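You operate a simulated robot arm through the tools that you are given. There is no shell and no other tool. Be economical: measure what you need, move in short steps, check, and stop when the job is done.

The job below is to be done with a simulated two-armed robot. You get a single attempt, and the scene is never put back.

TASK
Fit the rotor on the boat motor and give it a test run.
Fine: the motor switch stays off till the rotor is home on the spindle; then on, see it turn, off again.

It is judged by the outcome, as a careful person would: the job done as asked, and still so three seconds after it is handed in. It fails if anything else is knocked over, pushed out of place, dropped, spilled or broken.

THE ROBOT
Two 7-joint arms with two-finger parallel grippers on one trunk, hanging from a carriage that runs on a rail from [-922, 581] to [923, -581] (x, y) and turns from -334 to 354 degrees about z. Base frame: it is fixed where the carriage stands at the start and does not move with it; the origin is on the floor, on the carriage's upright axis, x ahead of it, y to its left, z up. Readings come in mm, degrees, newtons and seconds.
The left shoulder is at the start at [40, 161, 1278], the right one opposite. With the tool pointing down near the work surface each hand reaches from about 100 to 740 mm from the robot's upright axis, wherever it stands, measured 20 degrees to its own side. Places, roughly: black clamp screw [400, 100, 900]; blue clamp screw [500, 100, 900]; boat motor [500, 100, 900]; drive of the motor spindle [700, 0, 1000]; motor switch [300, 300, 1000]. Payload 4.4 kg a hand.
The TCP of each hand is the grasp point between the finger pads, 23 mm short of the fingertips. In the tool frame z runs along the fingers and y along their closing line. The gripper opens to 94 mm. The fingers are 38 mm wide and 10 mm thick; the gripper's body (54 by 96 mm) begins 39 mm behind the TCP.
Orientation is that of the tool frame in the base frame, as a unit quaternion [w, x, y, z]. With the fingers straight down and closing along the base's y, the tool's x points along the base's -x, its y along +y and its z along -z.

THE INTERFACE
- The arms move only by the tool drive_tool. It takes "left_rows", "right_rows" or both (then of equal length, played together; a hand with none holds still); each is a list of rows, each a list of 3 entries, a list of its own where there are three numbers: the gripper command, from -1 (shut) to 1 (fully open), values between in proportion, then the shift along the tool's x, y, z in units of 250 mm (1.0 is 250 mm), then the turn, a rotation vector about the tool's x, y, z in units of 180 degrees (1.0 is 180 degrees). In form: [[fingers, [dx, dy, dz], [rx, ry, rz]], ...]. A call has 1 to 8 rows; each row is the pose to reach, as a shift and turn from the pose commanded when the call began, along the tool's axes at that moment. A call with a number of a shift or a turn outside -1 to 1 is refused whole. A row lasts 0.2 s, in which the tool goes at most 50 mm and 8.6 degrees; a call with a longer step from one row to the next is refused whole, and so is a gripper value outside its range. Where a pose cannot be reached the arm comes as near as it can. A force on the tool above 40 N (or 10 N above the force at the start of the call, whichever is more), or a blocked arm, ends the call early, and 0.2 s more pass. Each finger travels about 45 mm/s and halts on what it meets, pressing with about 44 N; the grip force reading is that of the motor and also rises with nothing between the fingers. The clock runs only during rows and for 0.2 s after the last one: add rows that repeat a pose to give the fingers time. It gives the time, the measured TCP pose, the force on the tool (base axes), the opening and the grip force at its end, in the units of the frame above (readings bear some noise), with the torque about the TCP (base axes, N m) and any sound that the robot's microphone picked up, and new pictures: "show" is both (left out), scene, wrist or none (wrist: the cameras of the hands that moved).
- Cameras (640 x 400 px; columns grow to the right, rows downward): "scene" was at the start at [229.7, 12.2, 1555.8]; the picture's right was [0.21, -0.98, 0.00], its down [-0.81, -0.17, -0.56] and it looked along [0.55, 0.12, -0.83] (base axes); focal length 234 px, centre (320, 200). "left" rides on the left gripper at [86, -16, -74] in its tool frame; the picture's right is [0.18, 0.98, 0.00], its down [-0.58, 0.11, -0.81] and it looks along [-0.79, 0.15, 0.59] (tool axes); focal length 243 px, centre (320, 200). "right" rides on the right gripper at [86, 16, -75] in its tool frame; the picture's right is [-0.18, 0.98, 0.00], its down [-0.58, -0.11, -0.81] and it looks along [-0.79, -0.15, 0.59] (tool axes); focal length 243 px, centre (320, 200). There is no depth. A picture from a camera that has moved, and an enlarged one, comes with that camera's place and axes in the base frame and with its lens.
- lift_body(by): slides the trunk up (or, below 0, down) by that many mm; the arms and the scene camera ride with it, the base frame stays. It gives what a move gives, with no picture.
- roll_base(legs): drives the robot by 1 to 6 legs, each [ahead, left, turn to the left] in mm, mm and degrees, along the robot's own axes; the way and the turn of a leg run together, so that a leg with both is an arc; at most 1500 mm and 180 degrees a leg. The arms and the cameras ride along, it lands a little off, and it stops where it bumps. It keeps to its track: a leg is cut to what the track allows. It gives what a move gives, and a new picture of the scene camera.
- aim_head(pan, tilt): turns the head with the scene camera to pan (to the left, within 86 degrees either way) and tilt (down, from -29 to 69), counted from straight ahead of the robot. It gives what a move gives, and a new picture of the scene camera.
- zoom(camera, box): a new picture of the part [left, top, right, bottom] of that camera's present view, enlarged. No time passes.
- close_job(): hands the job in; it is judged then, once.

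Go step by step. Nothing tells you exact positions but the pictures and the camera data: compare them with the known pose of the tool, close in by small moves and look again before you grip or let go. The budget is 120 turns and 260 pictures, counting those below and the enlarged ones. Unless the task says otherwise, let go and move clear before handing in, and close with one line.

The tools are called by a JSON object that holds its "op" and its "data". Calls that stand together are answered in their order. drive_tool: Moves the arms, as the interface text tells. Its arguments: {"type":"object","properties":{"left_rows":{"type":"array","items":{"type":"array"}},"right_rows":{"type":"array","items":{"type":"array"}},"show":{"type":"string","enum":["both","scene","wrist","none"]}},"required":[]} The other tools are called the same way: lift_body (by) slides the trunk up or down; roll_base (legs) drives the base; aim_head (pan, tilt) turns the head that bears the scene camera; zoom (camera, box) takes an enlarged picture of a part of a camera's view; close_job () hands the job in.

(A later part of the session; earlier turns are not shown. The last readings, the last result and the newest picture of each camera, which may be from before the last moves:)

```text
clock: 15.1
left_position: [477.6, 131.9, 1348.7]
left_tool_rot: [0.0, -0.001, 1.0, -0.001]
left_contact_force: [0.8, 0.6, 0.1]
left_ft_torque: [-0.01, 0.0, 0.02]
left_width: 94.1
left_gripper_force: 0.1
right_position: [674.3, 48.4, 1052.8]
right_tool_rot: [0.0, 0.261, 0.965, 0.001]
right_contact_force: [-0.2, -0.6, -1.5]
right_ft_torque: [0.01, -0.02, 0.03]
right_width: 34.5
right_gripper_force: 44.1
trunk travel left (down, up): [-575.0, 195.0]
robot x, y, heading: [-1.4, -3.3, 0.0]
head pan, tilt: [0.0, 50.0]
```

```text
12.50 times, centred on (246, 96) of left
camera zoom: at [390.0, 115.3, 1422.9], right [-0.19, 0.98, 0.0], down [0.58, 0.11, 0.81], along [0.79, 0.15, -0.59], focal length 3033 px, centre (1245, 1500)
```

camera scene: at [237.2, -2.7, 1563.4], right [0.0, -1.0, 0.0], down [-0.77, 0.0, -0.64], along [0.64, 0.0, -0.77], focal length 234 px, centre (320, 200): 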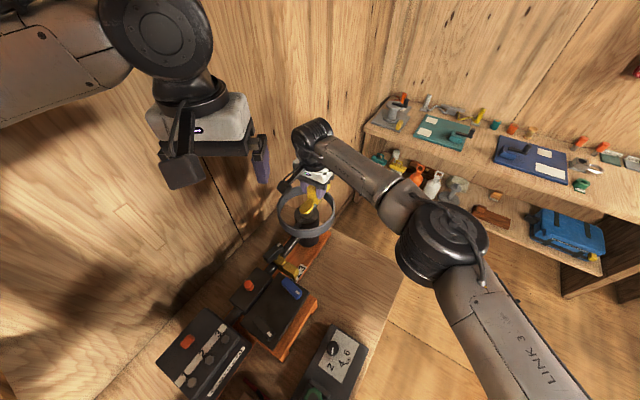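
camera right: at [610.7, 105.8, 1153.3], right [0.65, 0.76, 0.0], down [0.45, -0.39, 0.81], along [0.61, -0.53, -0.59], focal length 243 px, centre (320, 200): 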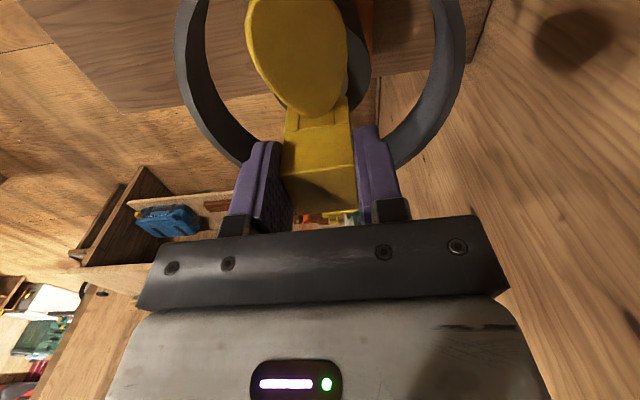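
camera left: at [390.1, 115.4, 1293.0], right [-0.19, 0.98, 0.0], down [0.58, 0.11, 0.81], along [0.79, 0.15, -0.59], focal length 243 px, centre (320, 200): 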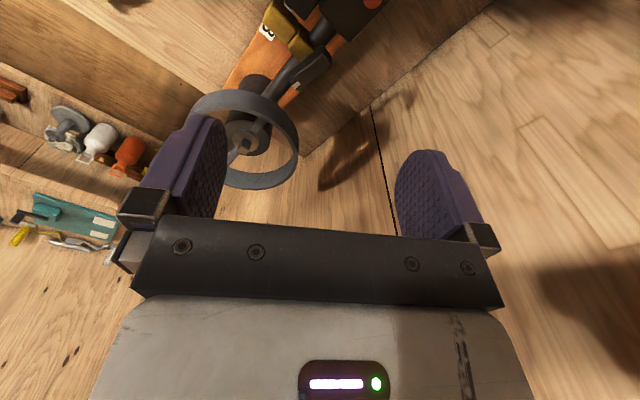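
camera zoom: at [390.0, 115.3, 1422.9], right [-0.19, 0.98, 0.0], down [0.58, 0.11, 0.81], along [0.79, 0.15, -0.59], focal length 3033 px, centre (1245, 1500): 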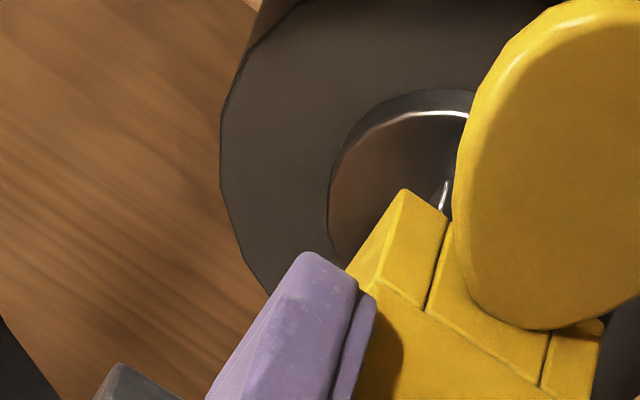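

Both views agree that the hub should shift about (+1,-2) mm. I'll correct that and start lowering, watching the force.

{"op": "drive_tool", "data": {"right_rows": [[-1, [-0.0076, -0.0044, 0], [0, 0, 0]], [-1, [-0.0076, -0.0044, 0.012], [0, 0, 0]], [-1, [-0.0076, -0.0044, 0.024], [0, 0, 0]], [-1, [-0.0076, -0.0044, 0.036], [0, 0, 0]], [-1, [-0.0076, -0.0044, 0.048], [0, 0, 0]], [-1, [-0.0076, -0.0044, 0.048], [0, 0, 0]]], "show": "none"}}

{"op": "zoom", "data": {"camera": "scene", "box": [298, 200, 318, 216]}}

```text
clock: 16.5
left_position: [477.6, 130.5, 1347.9]
left_tool_rot: [0.0, -0.001, 1.0, -0.001]
left_contact_force: [0.5, 0.2, -0.8]
left_ft_torque: [0.0, 0.01, -0.01]
left_width: 94.2
left_gripper_force: 0.1
right_position: [675.1, 46.7, 1041.8]
right_tool_rot: [0.0, 0.26, 0.966, 0.0]
right_contact_force: [1.5, -0.2, -0.3]
right_ft_torque: [0.0, 0.0, 0.0]
right_width: 34.4
right_gripper_force: 44.5
trunk travel left (down, up): [-575.0, 195.0]
robot x, y, heading: [-3.0, -1.1, -0.0]
head pan, tilt: [0.0, 50.0]
```

```text
16.00 times, centred on (308, 208) of scene
camera zoom: at [237.1, -2.7, 1563.4], right [0.0, -1.0, 0.0], down [-0.77, 0.0, -0.64], along [0.64, 0.0, -0.77], focal length 3746 px, centre (512, 72)
```

zoom: 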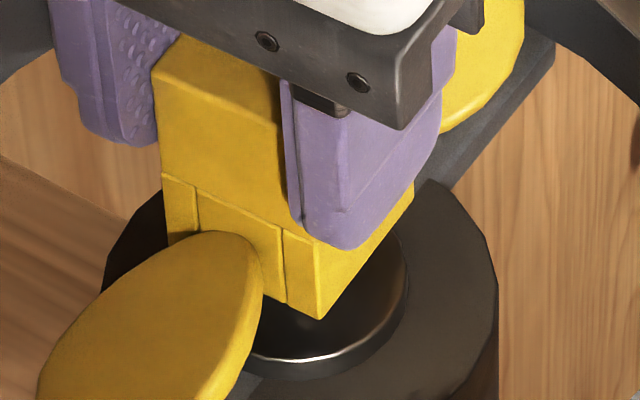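

No force yet, so the spindle appears to be entering. Continuing down gently.

{"op": "drive_tool", "data": {"right_rows": [[-1, [0, 0, 0.012], [0, 0, 0]], [-1, [0, 0, 0.024], [0, 0, 0]], [-1, [0, 0, 0.036], [0, 0, 0]], [-1, [0, 0, 0.046], [0, 0, 0]], [-1, [0, 0, 0.056], [0, 0, 0]], [-1, [0, 0, 0.056], [0, 0, 0]]], "show": "none"}}

{"op": "zoom", "data": {"camera": "scene", "box": [298, 200, 318, 216]}}

{"op": "zoom", "data": {"camera": "left", "box": [220, 75, 265, 120]}}

```text
clock: 17.9
left_position: [477.5, 132.2, 1349.1]
left_tool_rot: [0.0, -0.001, 1.0, -0.001]
left_contact_force: [-0.5, -0.4, 0.3]
left_ft_torque: [0.0, -0.01, 0.02]
left_width: 94.0
left_gripper_force: 0.1
right_position: [676.7, 45.6, 1028.9]
right_tool_rot: [0.0, 0.261, 0.965, 0.0]
right_contact_force: [0.8, -0.4, -1.6]
right_ft_torque: [-0.02, 0.0, -0.03]
right_width: 34.4
right_gripper_force: 43.7
trunk travel left (down, up): [-575.0, 195.0]
robot x, y, heading: [-1.4, 2.7, 0.1]
head pan, tilt: [0.0, 50.0]
```

```text
16.00 times, centred on (308, 208) of scene
camera zoom: at [237.0, -2.7, 1563.4], right [0.0, -1.0, 0.0], down [-0.77, 0.0, -0.64], along [0.64, 0.0, -0.77], focal length 3746 px, centre (512, 72)
```

zoom: 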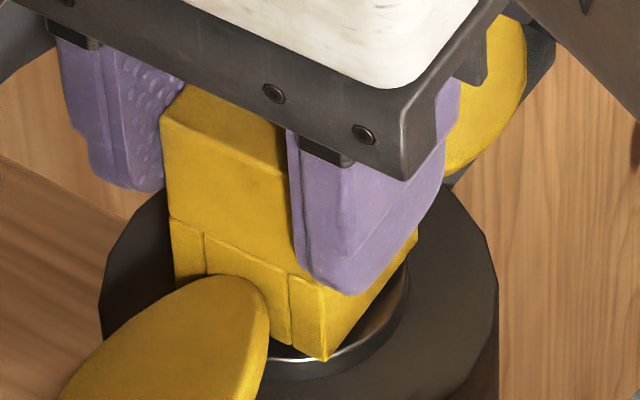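

```text
8.89 times, centred on (242, 98) of left
camera zoom: at [390.0, 115.3, 1422.9], right [-0.19, 0.98, 0.0], down [0.58, 0.11, 0.81], along [0.79, 0.15, -0.59], focal length 2157 px, centre (1009, 1111)
```

zoom: 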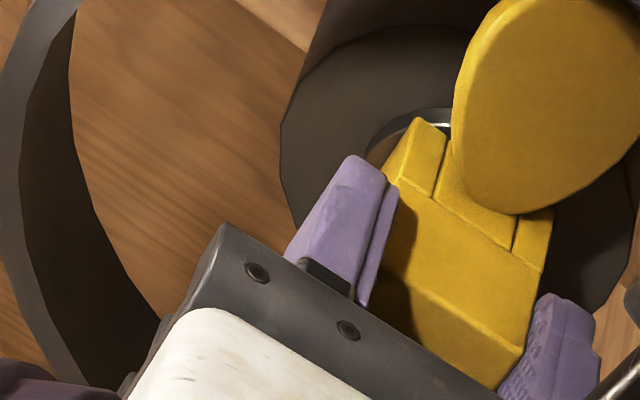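

It's sliding on freely. I'll continue down until it touches the seat.

{"op": "drive_tool", "data": {"right_rows": [[-1, [0, 0, 0.006], [0, 0, 0]], [-1, [0, 0, 0.012], [0, 0, 0]], [-1, [0, 0, 0.016], [0, 0, 0]], [-1, [0, 0, 0.02], [0, 0, 0]], [-1, [0, 0, 0.02], [0, 0, 0]]], "show": "none"}}

{"op": "zoom", "data": {"camera": "scene", "box": [298, 200, 318, 216]}}

```text
clock: 19.1
left_position: [477.6, 131.7, 1349.0]
left_tool_rot: [0.0, -0.001, 1.0, -0.001]
left_contact_force: [0.9, 0.0, 0.4]
left_ft_torque: [-0.04, -0.02, -0.02]
left_width: 94.2
left_gripper_force: 0.1
right_position: [676.9, 46.4, 1024.2]
right_tool_rot: [0.001, 0.261, 0.965, -0.001]
right_contact_force: [-4.6, -1.3, 10.8]
right_ft_torque: [-0.23, 0.01, -0.08]
right_width: 34.5
right_gripper_force: 44.1
trunk travel left (down, up): [-575.0, 195.0]
robot x, y, heading: [-1.3, 2.4, -0.3]
head pan, tilt: [0.0, 50.0]
```

```text
16.00 times, centred on (308, 208) of scene
camera zoom: at [237.2, -2.7, 1563.7], right [0.0, -1.0, 0.0], down [-0.77, 0.0, -0.64], along [0.64, 0.0, -0.77], focal length 3746 px, centre (512, 72)
```

zoom: 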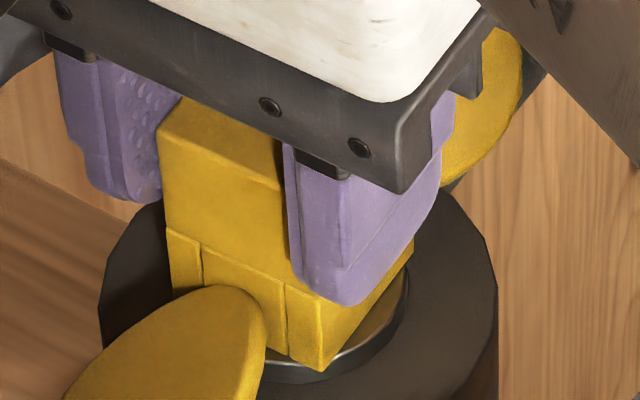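

Contact at the expected seat height (about 12 N up). A slight extra press, then I'll release.

{"op": "drive_tool", "data": {"right_rows": [[-1, [0, 0, 0.006], [0, 0, 0]], [-1, [0, 0, 0.01], [0, 0, 0]], [-1, [0, 0, 0.01], [0, 0, 0]]], "show": "none"}}

{"op": "zoom", "data": {"camera": "scene", "box": [298, 200, 318, 216]}}

```text
clock: 19.9
left_position: [479.7, 132.1, 1349.9]
left_tool_rot: [0.001, 0.0, 1.0, -0.001]
left_contact_force: [0.4, 0.6, 0.4]
left_ft_torque: [0.02, 0.01, 0.02]
left_width: 94.0
left_gripper_force: 0.1
right_position: [677.7, 46.4, 1024.1]
right_tool_rot: [0.002, 0.26, 0.966, 0.0]
right_contact_force: [-8.0, -2.4, 31.4]
right_ft_torque: [-0.19, 0.03, -0.06]
right_width: 34.7
right_gripper_force: 43.9
trunk travel left (down, up): [-575.0, 195.0]
robot x, y, heading: [-3.3, -1.3, 0.1]
head pan, tilt: [0.0, 50.0]
```

```text
16.00 times, centred on (308, 208) of scene
camera zoom: at [237.8, -2.7, 1563.9], right [0.0, -1.0, 0.0], down [-0.77, 0.0, -0.64], along [0.64, 0.0, -0.77], focal length 3746 px, centre (512, 72)
```

zoom: 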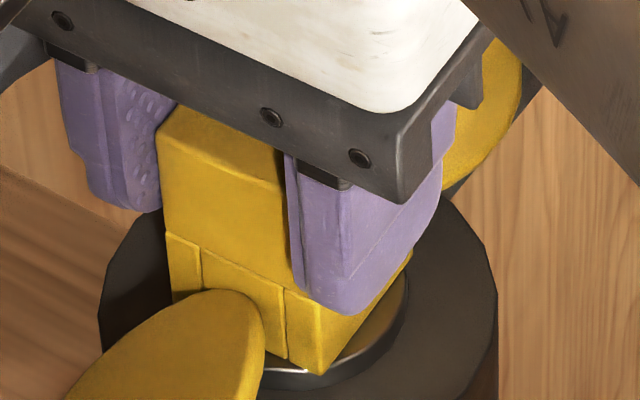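

Firmly home. I'll unload the pressure, open, and rise straight up.

{"op": "drive_tool", "data": {"right_rows": [[-1, [0, 0, -0.014], [0, 0, 0]], [-0.7, [0, 0, -0.014], [0, 0, 0]], [0.2, [0, 0, -0.014], [0, 0, 0]], [0.5, [0, 0, -0.014], [0, 0, 0]], [0.5, [0, 0, -0.014], [0, 0, 0]], [0.5, [0, 0, -0.014], [0, 0, 0]]], "show": "none"}}

{"op": "drive_tool", "data": {"right_rows": [[0.5, [0, 0, -0.08], [0, 0, 0]], [0.5, [0, 0, -0.24], [0, 0, 0]], [0.5, [0, 0, -0.4], [0, 0, 0]], [0.5, [0, 0, -0.56], [0, 0, 0]], [0.5, [0, -0.16, -0.6], [0, 0, 0]], [0.5, [0, -0.34, -0.6], [0, 0, 0]], [0.5, [0, -0.52, -0.6], [0, 0, 0]], [0.5, [0, -0.7, -0.6], [0, 0, 0]]], "show": "scene"}}

{"op": "zoom", "data": {"camera": "scene", "box": [270, 165, 350, 235]}}

{"op": "zoom", "data": {"camera": "left", "box": [180, 50, 290, 160]}}

{"op": "zoom", "data": {"camera": "scene", "box": [140, 290, 270, 400]}}

```text
clock: 21.3
left_position: [477.4, 132.1, 1349.0]
left_tool_rot: [0.0, -0.001, 1.0, 0.0]
left_contact_force: [-0.5, 0.6, 0.3]
left_ft_torque: [-0.01, 0.0, 0.03]
left_width: 94.0
left_gripper_force: 0.0
right_position: [675.6, 46.6, 1022.9]
right_tool_rot: [0.0, 0.26, 0.966, 0.0]
right_contact_force: [0.6, 0.1, 0.5]
right_ft_torque: [0.02, 0.01, 0.03]
right_width: 70.3
right_gripper_force: 0.0
trunk travel left (down, up): [-575.0, 195.0]
robot x, y, heading: [4.0, 2.3, -0.0]
head pan, tilt: [0.0, 50.0]
```

```text
clock: 23.1
left_position: [477.8, 131.6, 1348.8]
left_tool_rot: [0.0, -0.001, 1.0, -0.001]
left_contact_force: [-0.5, 0.7, -0.8]
left_ft_torque: [-0.01, 0.01, -0.01]
left_width: 93.9
left_gripper_force: 0.2
right_position: [587.2, -105.2, 1173.9]
right_tool_rot: [0.0, 0.261, 0.965, 0.0]
right_contact_force: [0.3, 0.6, 0.8]
right_ft_torque: [-0.01, -0.02, -0.02]
right_width: 70.6
right_gripper_force: 0.1
trunk travel left (down, up): [-575.0, 195.0]
robot x, y, heading: [2.5, 4.6, 0.4]
head pan, tilt: [0.0, 50.0]
camera scene: at [237.1, -2.7, 1563.4], right [0.0, -1.0, 0.0], down [-0.77, 0.0, -0.64], along [0.64, 0.0, -0.77], focal length 234 px, centre (320, 200)
```

scene: 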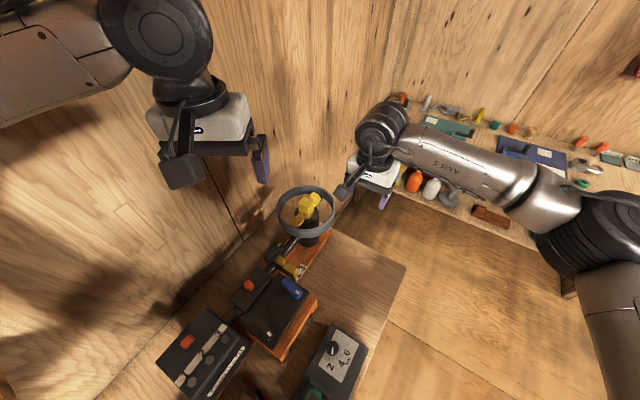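

```text
5.71 times, centred on (310, 200) of scene
camera zoom: at [237.1, -2.7, 1563.4], right [0.0, -1.0, 0.0], down [-0.77, 0.0, -0.64], along [0.64, 0.0, -0.77], focal length 1338 px, centre (377, 200)
```

zoom: 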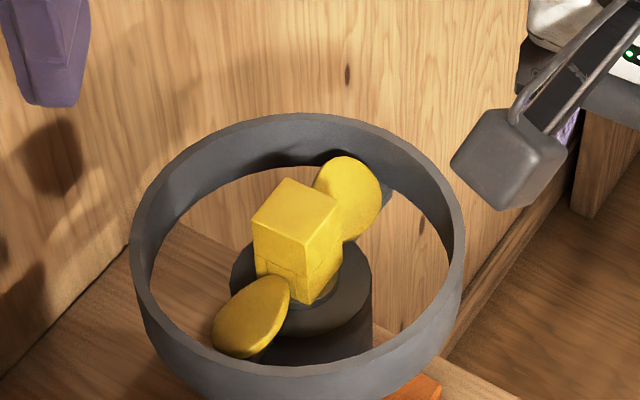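

```text
3.64 times, centred on (235, 105) of left
camera zoom: at [390.0, 115.3, 1422.9], right [-0.19, 0.98, 0.0], down [0.58, 0.11, 0.81], along [0.79, 0.15, -0.59], focal length 882 px, centre (629, 546)
```

zoom: 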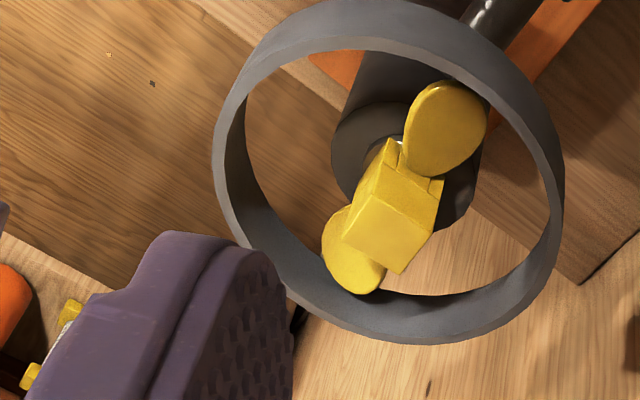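

```text
3.64 times, centred on (205, 345) of scene
camera zoom: at [237.1, -2.7, 1563.4], right [0.0, -1.0, 0.0], down [-0.77, 0.0, -0.64], along [0.64, 0.0, -0.77], focal length 852 px, centre (738, -327)
```

zoom: 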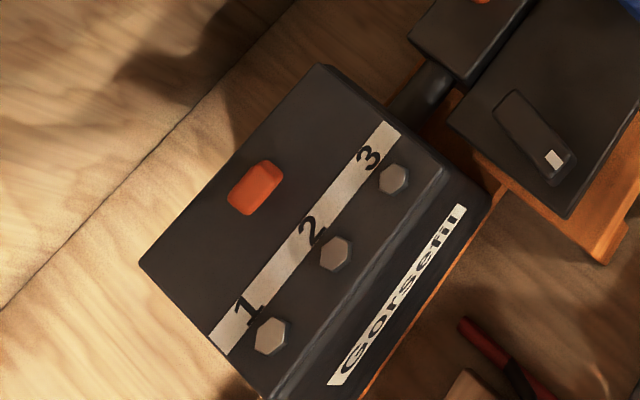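

The rotor sits home, clear of the ring all round. Next I'll look closely at the switches.

{"op": "zoom", "data": {"camera": "scene", "box": [170, 320, 205, 355]}}

{"op": "zoom", "data": {"camera": "scene", "box": [225, 265, 275, 315]}}

```text
11.43 times, centred on (188, 338) of scene
camera zoom: at [237.1, -2.7, 1563.4], right [0.0, -1.0, 0.0], down [-0.77, 0.0, -0.64], along [0.64, 0.0, -0.77], focal length 2676 px, centre (1834, -1371)
```

zoom: 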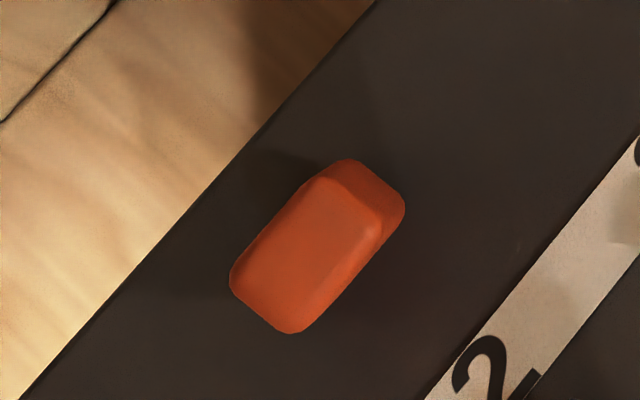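

```text
8.00 times, centred on (250, 290) of scene
camera zoom: at [237.1, -2.7, 1563.4], right [0.0, -1.0, 0.0], down [-0.77, 0.0, -0.64], along [0.64, 0.0, -0.77], focal length 1873 px, centre (880, -520)
```

zoom: 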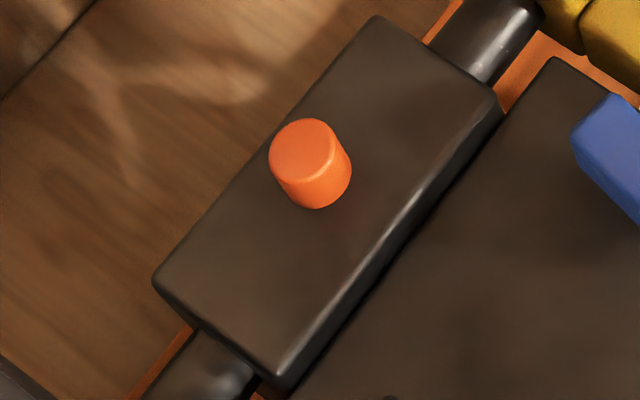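

The big box carries an orange rocker at the "motor switch" place, and the small box has a round push button. I'll bring the left hand, closed and turned across the rocker, to look at it closely.

{"op": "drive_tool", "data": {"left_rows": [[0.5, [0.088, 0.056, 0.1], [0, 0, -0.041]], [0, [0.176, 0.111, 0.2], [0, 0, -0.082]], [-0.5, [0.264, 0.167, 0.3], [0, 0, -0.123]], [-1, [0.352, 0.222, 0.398], [0, 0, -0.164]], [-1, [0.44, 0.278, 0.5], [0, 0, -0.205]], [-1, [0.528, 0.333, 0.6], [0, 0, -0.246]], [-1, [0.616, 0.389, 0.7], [0, 0, -0.287]], [-1, [0.704, 0.444, 0.796], [0, 0, -0.328]]]}}

```text
clock: 24.9
left_position: [317.9, 241.2, 1153.7]
left_tool_rot: [-0.001, -0.494, 0.869, -0.001]
left_contact_force: [0.3, 0.5, -0.8]
left_ft_torque: [0.02, 0.01, -0.04]
left_width: 0.0
left_gripper_force: 42.7
left hand out of reach, approached as far as the arm can: row 8
right_position: [588.1, -104.7, 1173.1]
right_tool_rot: [0.001, 0.26, 0.966, 0.0]
right_contact_force: [0.6, 0.6, -0.3]
right_ft_torque: [-0.01, -0.03, -0.03]
right_width: 70.7
right_gripper_force: 0.0
trunk travel left (down, up): [-575.0, 195.0]
robot x, y, heading: [0.8, -2.6, 0.2]
head pan, tilt: [0.0, 50.0]
camera scene: at [237.1, -2.8, 1563.5], right [0.0, -1.0, 0.0], down [-0.77, 0.0, -0.64], along [0.64, 0.0, -0.77], focal length 234 px, centre (320, 200)
camera left: at [286.6, 159.4, 1227.0], right [-0.94, 0.34, 0.0], down [0.2, 0.56, 0.81], along [0.28, 0.76, -0.59], focal length 243 px, centre (320, 200)
```

scene: 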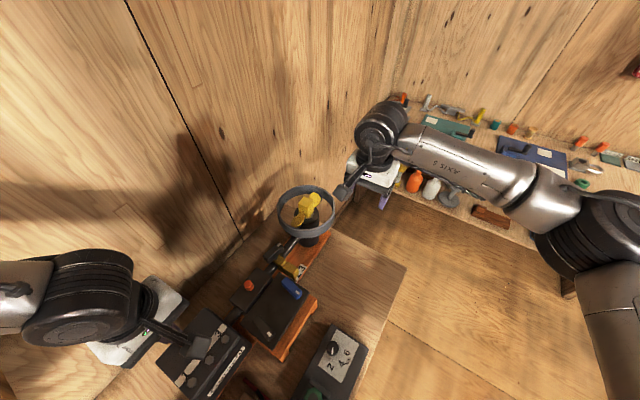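
left: 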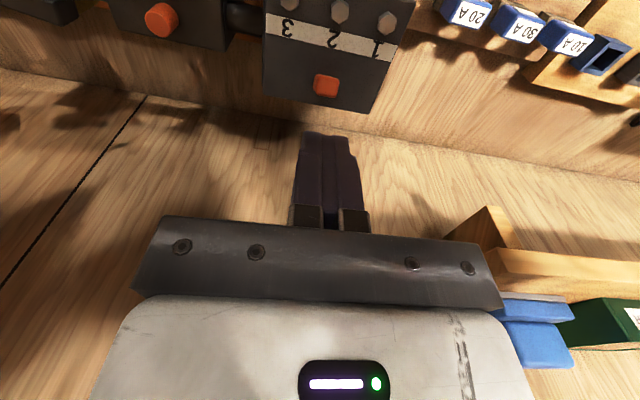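

{"op": "zoom", "data": {"camera": "left", "box": [290, 60, 360, 110]}}

{"op": "zoom", "data": {"camera": "left", "box": [390, 0, 640, 110]}}

```text
8.00 times, centred on (325, 85) of left
camera zoom: at [286.6, 159.4, 1227.0], right [-0.94, 0.34, 0.0], down [0.2, 0.56, 0.81], along [0.28, 0.76, -0.59], focal length 1941 px, centre (280, 1120)
```

zoom: 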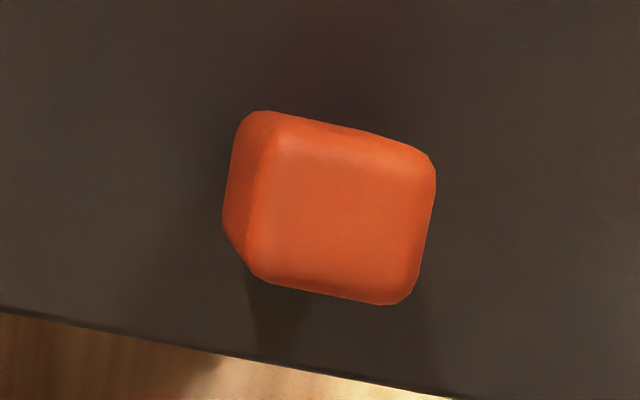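

```text
2.56 times, centred on (515, 55) of left
camera zoom: at [286.6, 159.4, 1227.0], right [-0.94, 0.34, 0.0], down [0.2, 0.56, 0.81], along [0.28, 0.76, -0.59], focal length 621 px, centre (-179, 571)
```

zoom: 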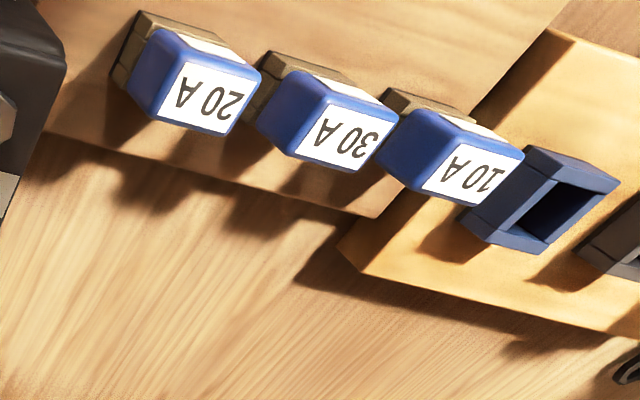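

The rocker is about 24×18 mm, and its raised end faces +x/-y (the number-3 side), so pressing that end should switch it on. I'll move the fingertips above that end and look again.

{"op": "drive_tool", "data": {"left_rows": [[-1, [-0.044, 0.003, 0.12], [0, 0, 0]], [-1, [-0.089, 0.005, 0.24], [0, 0, 0]], [-1, [-0.133, 0.008, 0.36], [0, 0, 0]], [-1, [-0.133, 0.008, 0.36], [0, 0, 0]]]}}

{"op": "zoom", "data": {"camera": "left", "box": [260, 80, 400, 200]}}

{"op": "zoom", "data": {"camera": "scene", "box": [150, 310, 230, 370]}}

```text
clock: 25.9
left_position: [332.2, 272.4, 1062.4]
left_tool_rot: [0.001, -0.494, 0.869, -0.002]
left_contact_force: [0.5, -0.1, 0.2]
left_ft_torque: [-0.03, 0.02, -0.01]
left_width: 0.0
left_gripper_force: 42.2
right_position: [588.6, -104.2, 1172.8]
right_tool_rot: [0.0, 0.26, 0.966, 0.0]
right_contact_force: [0.4, 0.7, 0.0]
right_ft_torque: [0.04, -0.01, 0.01]
right_width: 70.4
right_gripper_force: 0.0
trunk travel left (down, up): [-575.0, 195.0]
robot x, y, heading: [2.1, 2.0, 0.2]
head pan, tilt: [0.0, 50.0]
camera scene: at [237.1, -2.7, 1563.4], right [0.0, -1.0, 0.0], down [-0.77, 0.0, -0.64], along [0.64, 0.0, -0.77], focal length 234 px, centre (320, 200)
camera left: at [301.4, 189.3, 1136.8], right [-0.94, 0.35, 0.0], down [0.2, 0.56, 0.81], along [0.28, 0.76, -0.59], focal length 243 px, centre (320, 200)
```

scene: 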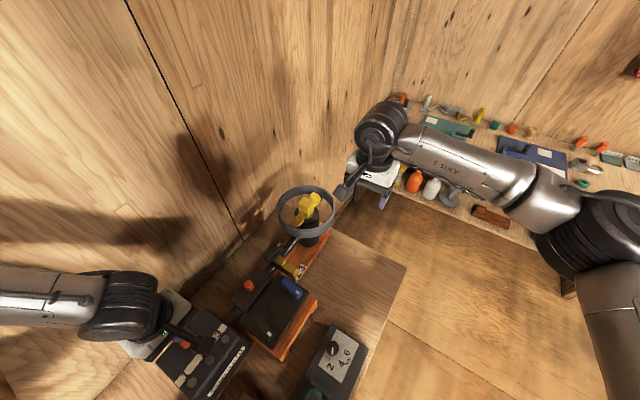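
left: 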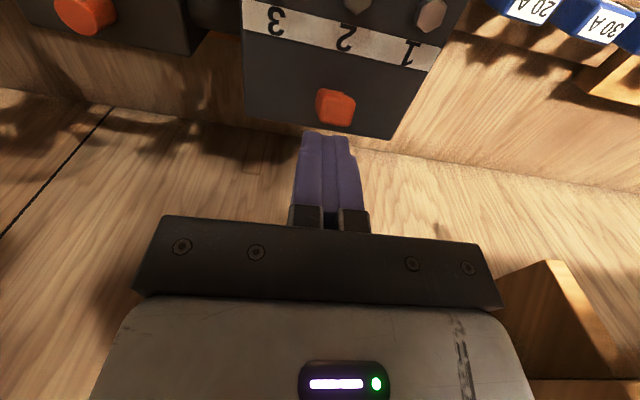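

```text
3.33 times, centred on (330, 140) of left
camera zoom: at [301.4, 189.3, 1136.8], right [-0.94, 0.35, 0.0], down [0.2, 0.56, 0.81], along [0.28, 0.76, -0.59], focal length 809 px, centre (287, 400)
```

zoom: 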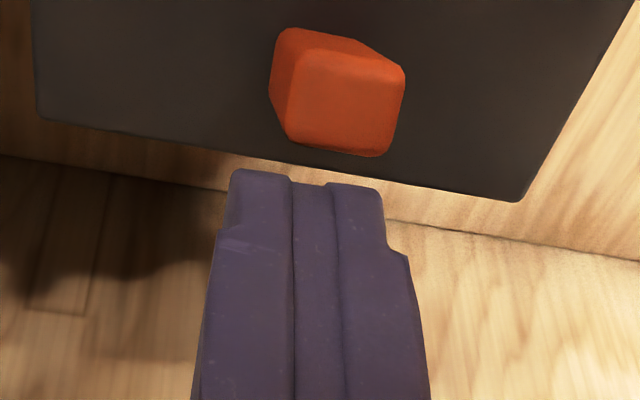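

```text
6.67 times, centred on (190, 340) of scene
camera zoom: at [237.1, -2.7, 1563.4], right [0.0, -1.0, 0.0], down [-0.77, 0.0, -0.64], along [0.64, 0.0, -0.77], focal length 1561 px, centre (1187, -733)
```

zoom: 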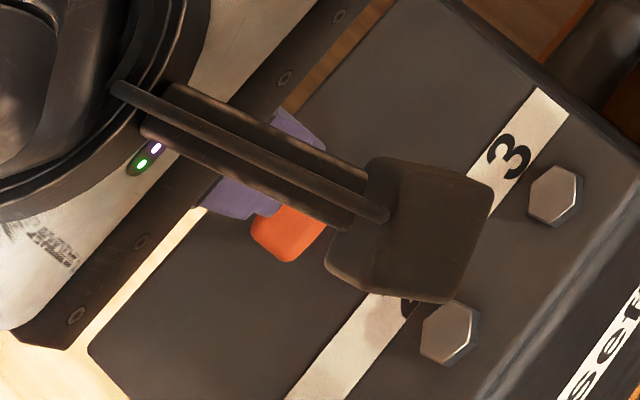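

The rocker top is at [324.6,283.7,992], with the raised end near [333.5,278.4]. I'll move over that end and press down in small steps. The rotor is home, so switching on is allowed.

{"op": "drive_tool", "data": {"left_rows": [[-1, [-0.023, 0.005, 0.06], [0, 0, 0]], [-1, [-0.023, 0.005, 0.13], [0, 0, 0]], [-1, [-0.023, 0.005, 0.16], [0, 0, 0]], [-1, [-0.023, 0.005, 0.172], [0, 0, 0]], [-1, [-0.023, 0.005, 0.182], [0, 0, 0]], [-1, [-0.023, 0.005, 0.192], [0, 0, 0]], [-1, [-0.023, 0.005, 0.2], [0, 0, 0]]]}}

{"op": "zoom", "data": {"camera": "left", "box": [260, 80, 400, 200]}}

```text
clock: 27.1
left_position: [334.4, 270.1, 1028.9]
left_tool_rot: [0.021, -0.482, 0.876, 0.0]
left_contact_force: [-42.1, -1.1, 88.5]
left_ft_torque: [1.07, 1.21, 0.5]
left_width: 0.0
left_gripper_force: 43.0
right_position: [580.3, -105.9, 1165.9]
right_tool_rot: [-0.004, 0.259, 0.966, -0.004]
right_contact_force: [-0.1, 0.7, 0.5]
right_ft_torque: [-0.01, 0.0, -0.01]
right_width: 70.6
right_gripper_force: 0.1
trunk travel left (down, up): [-575.0, 195.0]
robot x, y, heading: [-6.4, -0.2, 0.4]
head pan, tilt: [0.0, 50.0]
stopped in row 6 (left hand): the force on the tool passed its limit at 45 N (the readings are from after the stop); the commanded pose is now the measured one
camera scene: at [231.7, -3.7, 1559.1], right [0.0, -1.0, 0.0], down [-0.77, -0.01, -0.64], along [0.64, 0.0, -0.77], focal length 234 px, centre (320, 200)
camera left: at [298.4, 186.8, 1100.2], right [-0.93, 0.37, -0.03], down [0.19, 0.53, 0.83], along [0.32, 0.76, -0.56], focal length 243 px, centre (320, 200)
```

scene: 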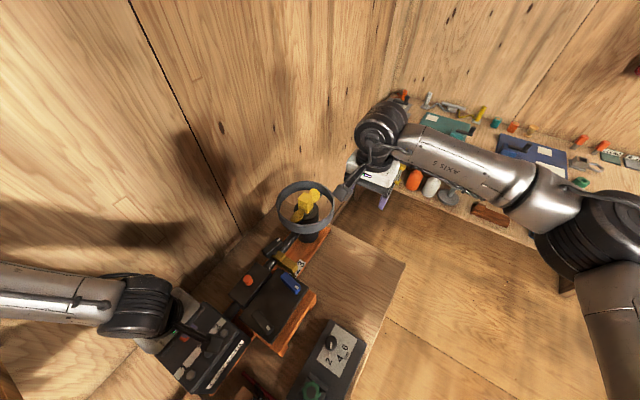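
left: 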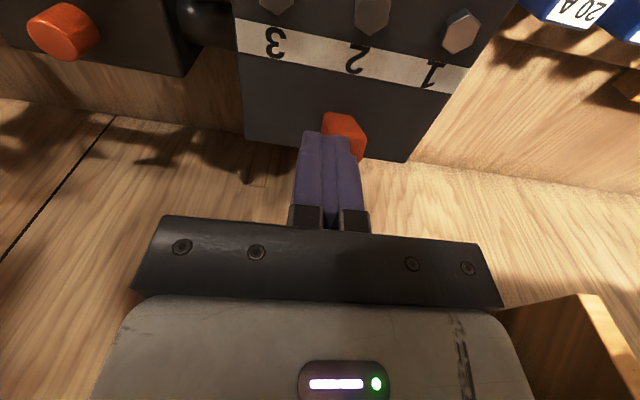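

```text
3.33 times, centred on (330, 140) of left
camera zoom: at [298.4, 186.8, 1100.2], right [-0.93, 0.37, -0.03], down [0.19, 0.53, 0.83], along [0.32, 0.76, -0.56], focal length 809 px, centre (287, 400)
```

zoom: 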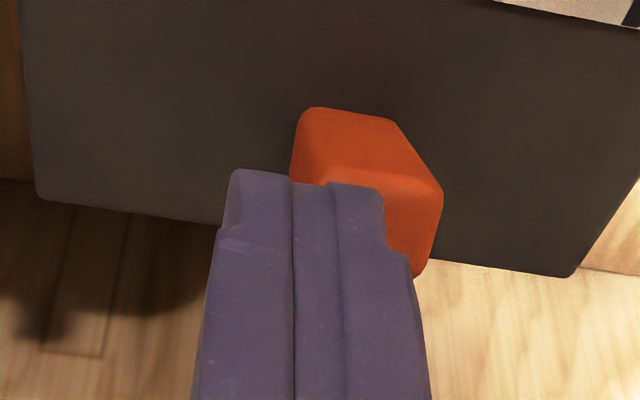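

The force was high, so I'm backing off at once. I'll then check whether the rocker has flipped and whether the rotor turns.

{"op": "drive_tool", "data": {"left_rows": [[-1, [0, 0, -0.06], [0, 0, 0]], [-1, [0, 0, -0.16], [0, 0, 0]]], "show": "scene"}}

{"op": "zoom", "data": {"camera": "left", "box": [260, 80, 400, 200]}}

{"op": "zoom", "data": {"camera": "scene", "box": [270, 165, 350, 235]}}

```text
clock: 27.7
left_position: [341.8, 276.0, 1067.9]
left_tool_rot: [0.023, -0.484, 0.875, -0.001]
left_contact_force: [-0.2, 0.8, 0.4]
left_ft_torque: [-0.02, 0.01, 0.0]
left_width: 0.1
left_gripper_force: 42.8
right_position: [587.9, -104.0, 1172.8]
right_tool_rot: [0.0, 0.26, 0.966, -0.001]
right_contact_force: [0.8, 0.4, 0.3]
right_ft_torque: [-0.03, 0.02, 0.0]
right_width: 70.6
right_gripper_force: 0.1
trunk travel left (down, up): [-575.0, 195.0]
robot x, y, heading: [-1.0, 0.6, 0.2]
head pan, tilt: [0.0, 50.0]
camera scene: at [236.5, -2.6, 1562.6], right [0.0, -1.0, 0.0], down [-0.77, 0.0, -0.64], along [0.64, 0.0, -0.77], focal length 234 px, centre (320, 200)
```

scene: 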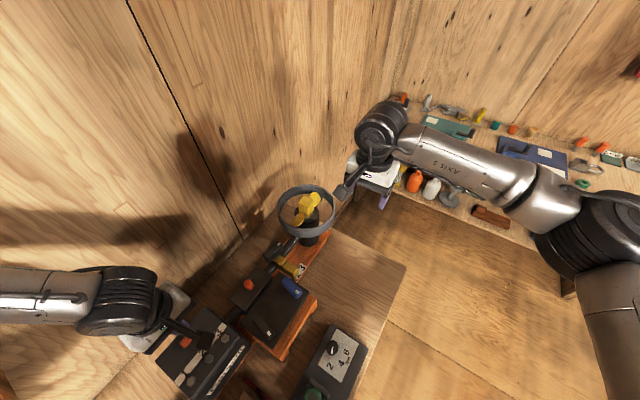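

```text
3.33 times, centred on (330, 140) of left
camera zoom: at [306.3, 190.6, 1139.7], right [-0.93, 0.37, -0.03], down [0.18, 0.53, 0.83], along [0.32, 0.76, -0.56], focal length 809 px, centre (287, 400)
```

zoom: 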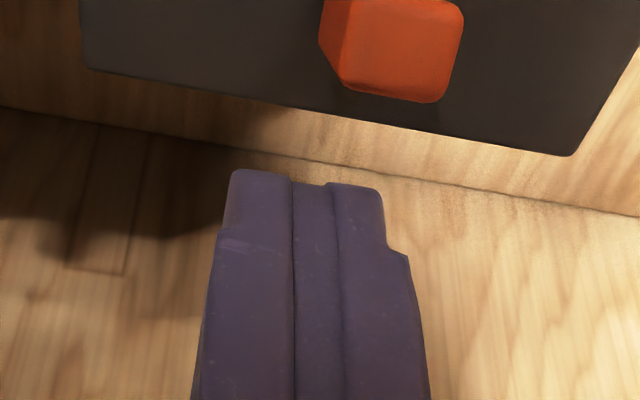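

```text
5.71 times, centred on (310, 200) of scene
camera zoom: at [236.5, -2.6, 1562.6], right [0.0, -1.0, 0.0], down [-0.77, 0.0, -0.64], along [0.64, 0.0, -0.77], focal length 1338 px, centre (377, 200)
```

zoom: 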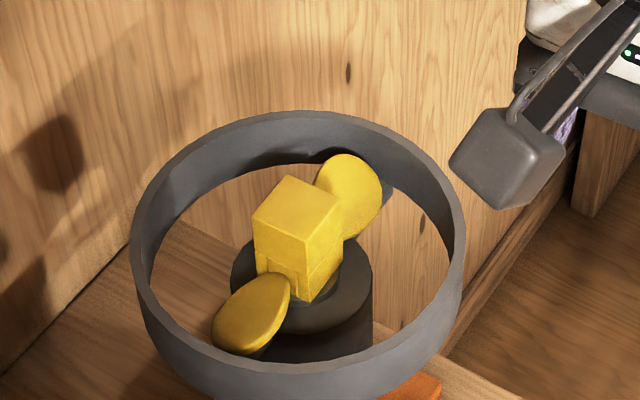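

No flip and no spin: my fingertip covered the rocker past its pivot. I'll straighten the tool and set it farther out over the raised end.

{"op": "drive_tool", "data": {"left_rows": [[-1, [0.009, 0.009, 0.04], [-0.0076, 0.0124, -0.0073]], [-1, [0.009, 0.009, 0.08], [-0.0076, 0.0124, -0.0073]], [-1, [0.009, 0.009, 0.1], [-0.0076, 0.0124, -0.0073]], [-1, [0.009, 0.009, 0.1], [-0.0076, 0.0124, -0.0073]]], "show": "none"}}

{"op": "zoom", "data": {"camera": "left", "box": [270, 80, 390, 180]}}

{"op": "zoom", "data": {"camera": "scene", "box": [165, 320, 215, 360]}}

```text
clock: 28.7
left_position: [336.6, 271.4, 1049.7]
left_tool_rot: [0.009, -0.492, 0.871, -0.001]
left_contact_force: [-0.1, -0.7, 0.4]
left_ft_torque: [-0.01, 0.01, -0.01]
left_width: 0.0
left_gripper_force: 42.0
right_position: [580.9, -106.4, 1168.0]
right_tool_rot: [-0.004, 0.259, 0.966, -0.003]
right_contact_force: [-1.1, -0.4, 0.0]
right_ft_torque: [0.03, 0.01, 0.01]
right_width: 70.5
right_gripper_force: 0.1
trunk travel left (down, up): [-575.0, 195.0]
robot x, y, heading: [-2.2, -1.4, 0.3]
head pan, tilt: [0.0, 50.0]
```

```text
4.00 times, centred on (330, 130) of left
camera zoom: at [303.8, 188.5, 1122.5], right [-0.94, 0.35, -0.01], down [0.19, 0.55, 0.81], along [0.29, 0.76, -0.58], focal length 970 px, centre (280, 480)
```

zoom: 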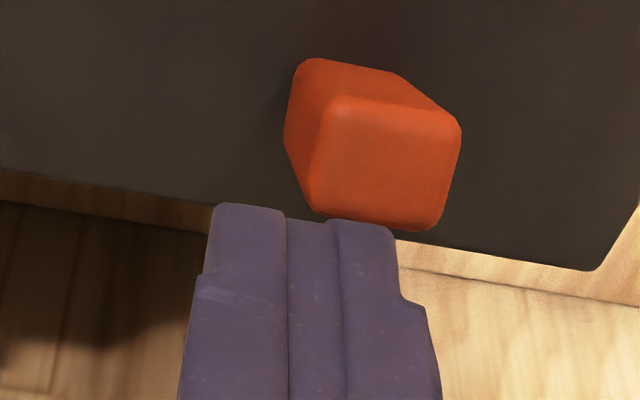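

```text
10.00 times, centred on (190, 340) of scene
camera zoom: at [231.4, -3.6, 1561.9], right [0.0, -1.0, 0.0], down [-0.77, -0.01, -0.64], along [0.64, 0.0, -0.77], focal length 2342 px, centre (1620, -1200)
```

zoom: 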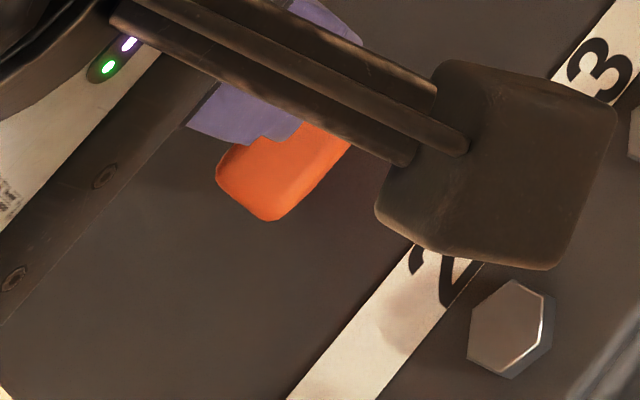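

The readings show the robot body being pushed with no tool force, so some other part of the left arm is touching something. I'll raise it and look to the left.

{"op": "drive_tool", "data": {"left_rows": [[-1, [0, 0, -0.16], [0, 0, 0]], [-1, [0, 0, -0.32], [0, 0, 0]], [-1, [0, 0, -0.32], [0, 0, 0]]], "show": "none"}}

{"op": "aim_head", "data": {"pan": 70, "tilt": 45}}

```text
clock: 29.5
left_position: [341.7, 277.6, 1123.9]
left_tool_rot: [0.001, -0.493, 0.87, 0.002]
left_contact_force: [-0.4, -0.3, 0.1]
left_ft_torque: [0.02, 0.0, -0.01]
left_width: 0.0
left_gripper_force: 42.4
right_position: [587.8, -103.1, 1172.7]
right_tool_rot: [0.0, 0.26, 0.965, 0.0]
right_contact_force: [-0.4, 0.3, -0.3]
right_ft_torque: [0.02, -0.04, 0.02]
right_width: 70.5
right_gripper_force: 0.1
trunk travel left (down, up): [-575.0, 195.0]
robot x, y, heading: [-0.4, 2.2, 0.3]
head pan, tilt: [0.0, 50.0]
```

```text
clock: 30.9
left_position: [340.6, 277.4, 1125.5]
left_tool_rot: [0.002, -0.494, 0.87, 0.001]
left_contact_force: [0.8, 0.0, 0.2]
left_ft_torque: [0.0, 0.04, -0.01]
left_width: 0.1
left_gripper_force: 42.3
right_position: [589.1, -103.8, 1173.7]
right_tool_rot: [0.0, 0.259, 0.966, 0.0]
right_contact_force: [0.0, -0.5, -0.3]
right_ft_torque: [-0.01, 0.02, 0.01]
right_width: 70.5
right_gripper_force: 0.1
trunk travel left (down, up): [-575.0, 195.0]
robot x, y, heading: [-2.5, 2.2, -0.1]
head pan, tilt: [70.0, 45.0]
camera scene: at [187.4, 74.3, 1570.3], right [0.94, -0.34, 0.0], down [-0.24, -0.66, -0.71], along [0.24, 0.66, -0.71], focal length 234 px, centre (320, 200)
```

scene: 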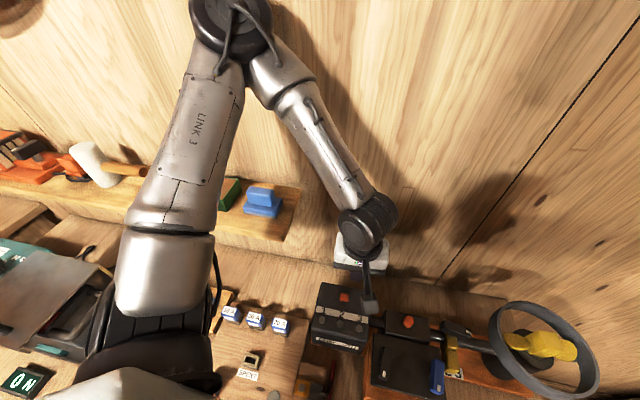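

The left elbow must be against the wall behind it. I'll draw the right hand back a bit, then roll the robot along its rail (+x,-y) to give the elbow room.

{"op": "drive_tool", "data": {"right_rows": [[0.5, [0.09, -0.125, 0], [0, 0, 0]], [0.5, [0.18, -0.25, 0], [0, 0, 0]], [0.5, [0.28, -0.376, 0], [0, 0, 0]]], "show": "none"}}

{"op": "roll_base", "data": {"legs": [[127, -80, 0]]}}

```text
clock: 31.7
left_position: [341.0, 278.8, 1124.1]
left_tool_rot: [0.003, -0.493, 0.87, 0.002]
left_contact_force: [0.8, 0.0, 0.3]
left_ft_torque: [0.01, 0.01, -0.01]
left_width: 0.0
left_gripper_force: 42.5
right_position: [479.7, -149.0, 1173.9]
right_tool_rot: [0.0, 0.26, 0.966, 0.0]
right_contact_force: [-0.3, 0.1, 0.3]
right_ft_torque: [0.03, -0.02, -0.01]
right_width: 70.4
right_gripper_force: 0.1
trunk travel left (down, up): [-575.0, 195.0]
robot x, y, heading: [-3.9, -0.9, 0.4]
head pan, tilt: [70.0, 45.0]
```

```text
clock: 33.1
left_position: [468.1, 197.4, 1124.9]
left_tool_rot: [0.002, -0.494, 0.869, 0.002]
left_contact_force: [-0.4, -1.1, 0.1]
left_ft_torque: [0.02, 0.0, 0.0]
left_width: 0.3
left_gripper_force: 42.3
right_position: [607.7, -228.3, 1174.3]
right_tool_rot: [0.0, 0.259, 0.966, 0.0]
right_contact_force: [0.3, -0.3, -1.0]
right_ft_torque: [0.03, -0.02, 0.0]
right_width: 70.4
right_gripper_force: 0.1
trunk travel left (down, up): [-575.0, 195.0]
robot x, y, heading: [126.6, -76.6, 0.2]
head pan, tilt: [70.0, 45.0]
camera scene: at [314.9, -5.8, 1570.4], right [0.94, -0.34, 0.0], down [-0.24, -0.67, -0.71], along [0.24, 0.67, -0.71], focal length 234 px, centre (320, 200)
```

scene: 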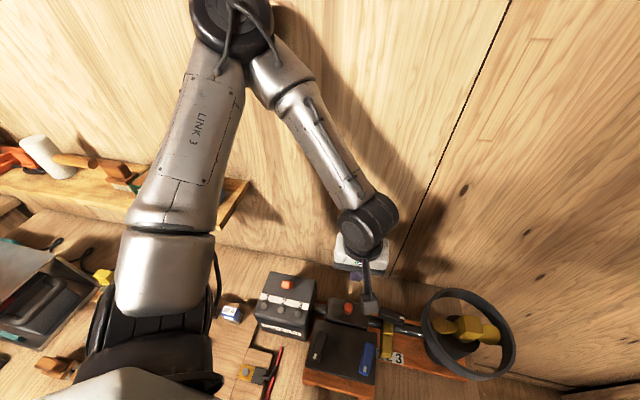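

{"op": "drive_tool", "data": {"left_rows": [[-1, [0, 0.15, 0], [0, 0, 0]], [-1, [-0.001, 0.3, 0], [0, 0, 0]], [-1, [-0.002, 0.45, 0.05], [0, 0, 0]], [-1, [-0.003, 0.603, 0.12], [0, 0, 0]], [-1, [-0.003, 0.603, 0.2], [0, 0, 0]], [-1, [-0.003, 0.603, 0.2], [0, 0, 0]]], "show": "both"}}

{"op": "zoom", "data": {"camera": "left", "box": [270, 60, 390, 160]}}

```text
clock: 34.5
left_position: [394.4, 310.5, 1060.3]
left_tool_rot: [0.001, -0.494, 0.869, 0.001]
left_contact_force: [0.1, -0.9, 0.0]
left_ft_torque: [-0.01, -0.01, -0.02]
left_width: 0.0
left_gripper_force: 42.4
left hand out of reach, approached as far as the arm can: row 1, 2, 3, 4, 5, 6
right_position: [607.5, -229.8, 1173.9]
right_tool_rot: [0.0, 0.259, 0.966, 0.0]
right_contact_force: [0.2, 0.3, 0.2]
right_ft_torque: [-0.01, -0.01, 0.03]
right_width: 70.4
right_gripper_force: 0.0
trunk travel left (down, up): [-575.0, 195.0]
robot x, y, heading: [127.1, -81.8, 0.3]
head pan, tilt: [70.0, 45.0]
camera scene: at [314.8, -5.7, 1570.3], right [0.94, -0.34, 0.0], down [-0.24, -0.67, -0.71], along [0.24, 0.67, -0.71], focal length 234 px, centre (320, 200)
camera left: at [362.0, 227.5, 1134.2], right [-0.94, 0.35, 0.0], down [0.2, 0.55, 0.81], along [0.28, 0.76, -0.59], focal length 243 px, centre (320, 200)
```

scene: 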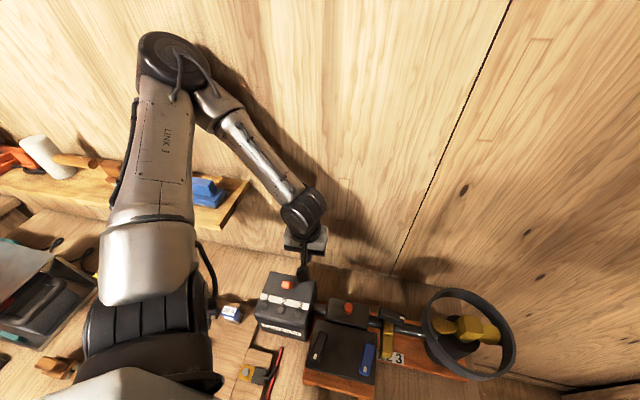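
left: 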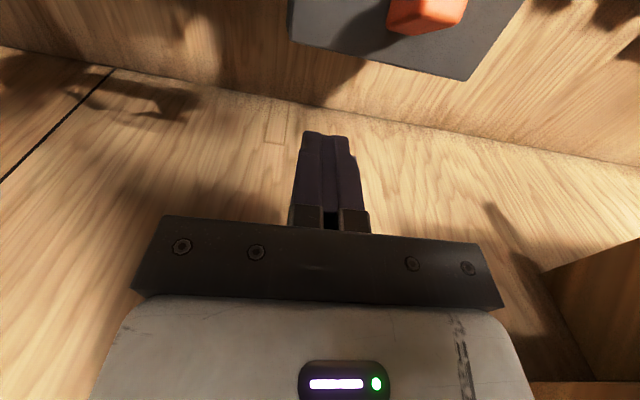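

```text
4.00 times, centred on (330, 110) of left
camera zoom: at [362.0, 227.5, 1134.2], right [-0.94, 0.35, 0.0], down [0.2, 0.55, 0.81], along [0.28, 0.76, -0.59], focal length 970 px, centre (280, 560)
```

zoom: 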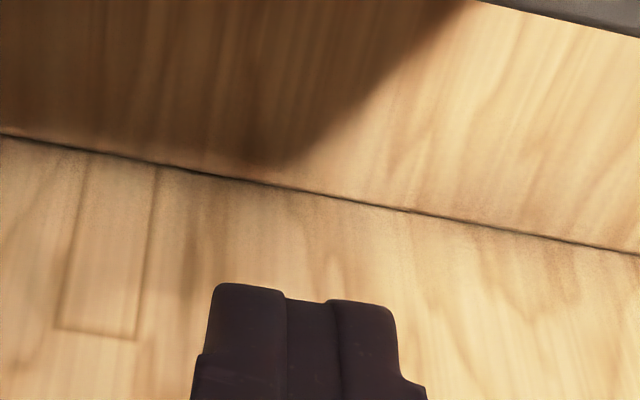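

That yaw is awkward for the left arm. Turning the robot 45° left would put the switch straight ahead of the left hand, so I'll first bring the left hand up and in front.

{"op": "drive_tool", "data": {"left_rows": [[-1, [0, 0, -0.18], [0, 0, 0]], [-1, [0, 0, -0.36], [0, 0, 0]], [-1, [0.11, -0.16, -0.36], [0, 0, 0.041]], [-1, [0.22, -0.32, -0.36], [0, 0, 0.083]], [-1, [0.33, -0.48, -0.36], [0, 0, 0.125]], [-1, [0.44, -0.64, -0.36], [0, 0, 0.166]], [-1, [0.55, -0.8, -0.36], [0, 0, 0.208]], [-1, [0.66, -0.96, -0.36], [0, 0, 0.25]]], "show": "scene"}}

```text
clock: 36.3
left_position: [512.8, 47.4, 1149.4]
left_tool_rot: [0.002, -0.124, 0.992, 0.002]
left_contact_force: [-0.4, -0.2, -0.4]
left_ft_torque: [0.02, 0.01, -0.02]
left_width: 0.0
left_gripper_force: 42.4
left hand out of reach, approached as far as the arm can: row 1, 2, 3, 4
right_position: [608.1, -230.1, 1174.9]
right_tool_rot: [0.0, 0.259, 0.966, 0.0]
right_contact_force: [0.0, 0.0, 0.3]
right_ft_torque: [-0.02, -0.01, 0.0]
right_width: 70.3
right_gripper_force: 0.0
trunk travel left (down, up): [-575.0, 195.0]
robot x, y, heading: [126.0, -84.3, 0.2]
head pan, tilt: [70.0, 45.0]
camera scene: at [314.8, -5.9, 1570.4], right [0.94, -0.34, 0.0], down [-0.24, -0.67, -0.71], along [0.24, 0.67, -0.71], focal length 234 px, centre (320, 200)
```

scene: 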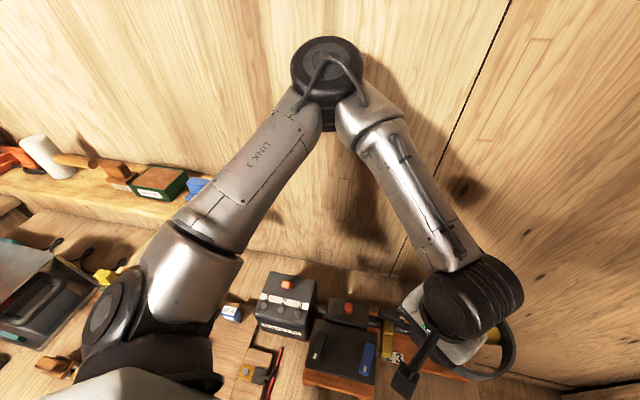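

{"op": "roll_base", "data": {"legs": [[0, 0, 45]]}}

{"op": "aim_head", "data": {"pan": 10, "tilt": 55}}

```text
clock: 38.8
left_position: [310.0, 283.1, 1148.5]
left_tool_rot: [0.0, -0.494, 0.87, 0.003]
left_contact_force: [-0.1, -0.6, -0.4]
left_ft_torque: [0.02, 0.04, -0.04]
left_width: 0.0
left_gripper_force: 42.3
right_position: [572.3, 155.1, 1174.7]
right_tool_rot: [-0.001, -0.131, 0.991, 0.0]
right_contact_force: [0.1, 0.6, 0.2]
right_ft_torque: [0.01, 0.01, 0.0]
right_width: 70.3
right_gripper_force: 0.0
trunk travel left (down, up): [-575.0, 195.0]
robot x, y, heading: [129.9, -80.9, 45.2]
head pan, tilt: [70.0, 45.0]
camera scene: at [205.2, 104.4, 1570.3], right [0.9, 0.43, 0.0], down [0.3, -0.64, -0.71], along [-0.3, 0.64, -0.71], focal length 234 px, centre (320, 200)
```

scene: 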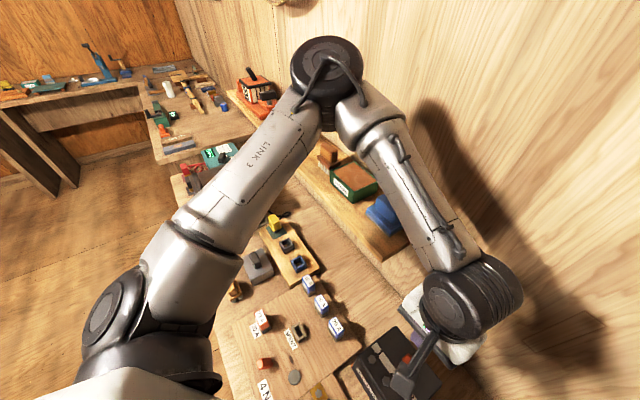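

```text
clock: 40.1
left_position: [309.1, 283.0, 1149.7]
left_tool_rot: [0.001, -0.494, 0.869, 0.003]
left_contact_force: [0.3, -1.0, -0.9]
left_ft_torque: [0.03, -0.01, 0.01]
left_width: 0.1
left_gripper_force: 42.5
right_position: [571.1, 155.4, 1173.5]
right_tool_rot: [0.0, -0.131, 0.991, 0.0]
right_contact_force: [0.4, 0.3, 0.3]
right_ft_torque: [0.04, 0.03, 0.01]
right_width: 70.3
right_gripper_force: 0.0
trunk travel left (down, up): [-575.0, 195.0]
robot x, y, heading: [128.2, -78.7, 45.3]
head pan, tilt: [10.0, 55.0]
camera scene: at [281.0, 90.1, 1556.9], right [0.82, -0.57, 0.0], down [-0.47, -0.67, -0.57], along [0.33, 0.47, -0.82], focal length 234 px, centre (320, 200)
```

scene: 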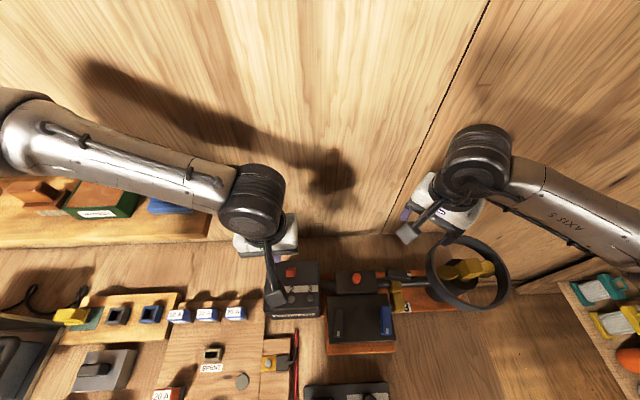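

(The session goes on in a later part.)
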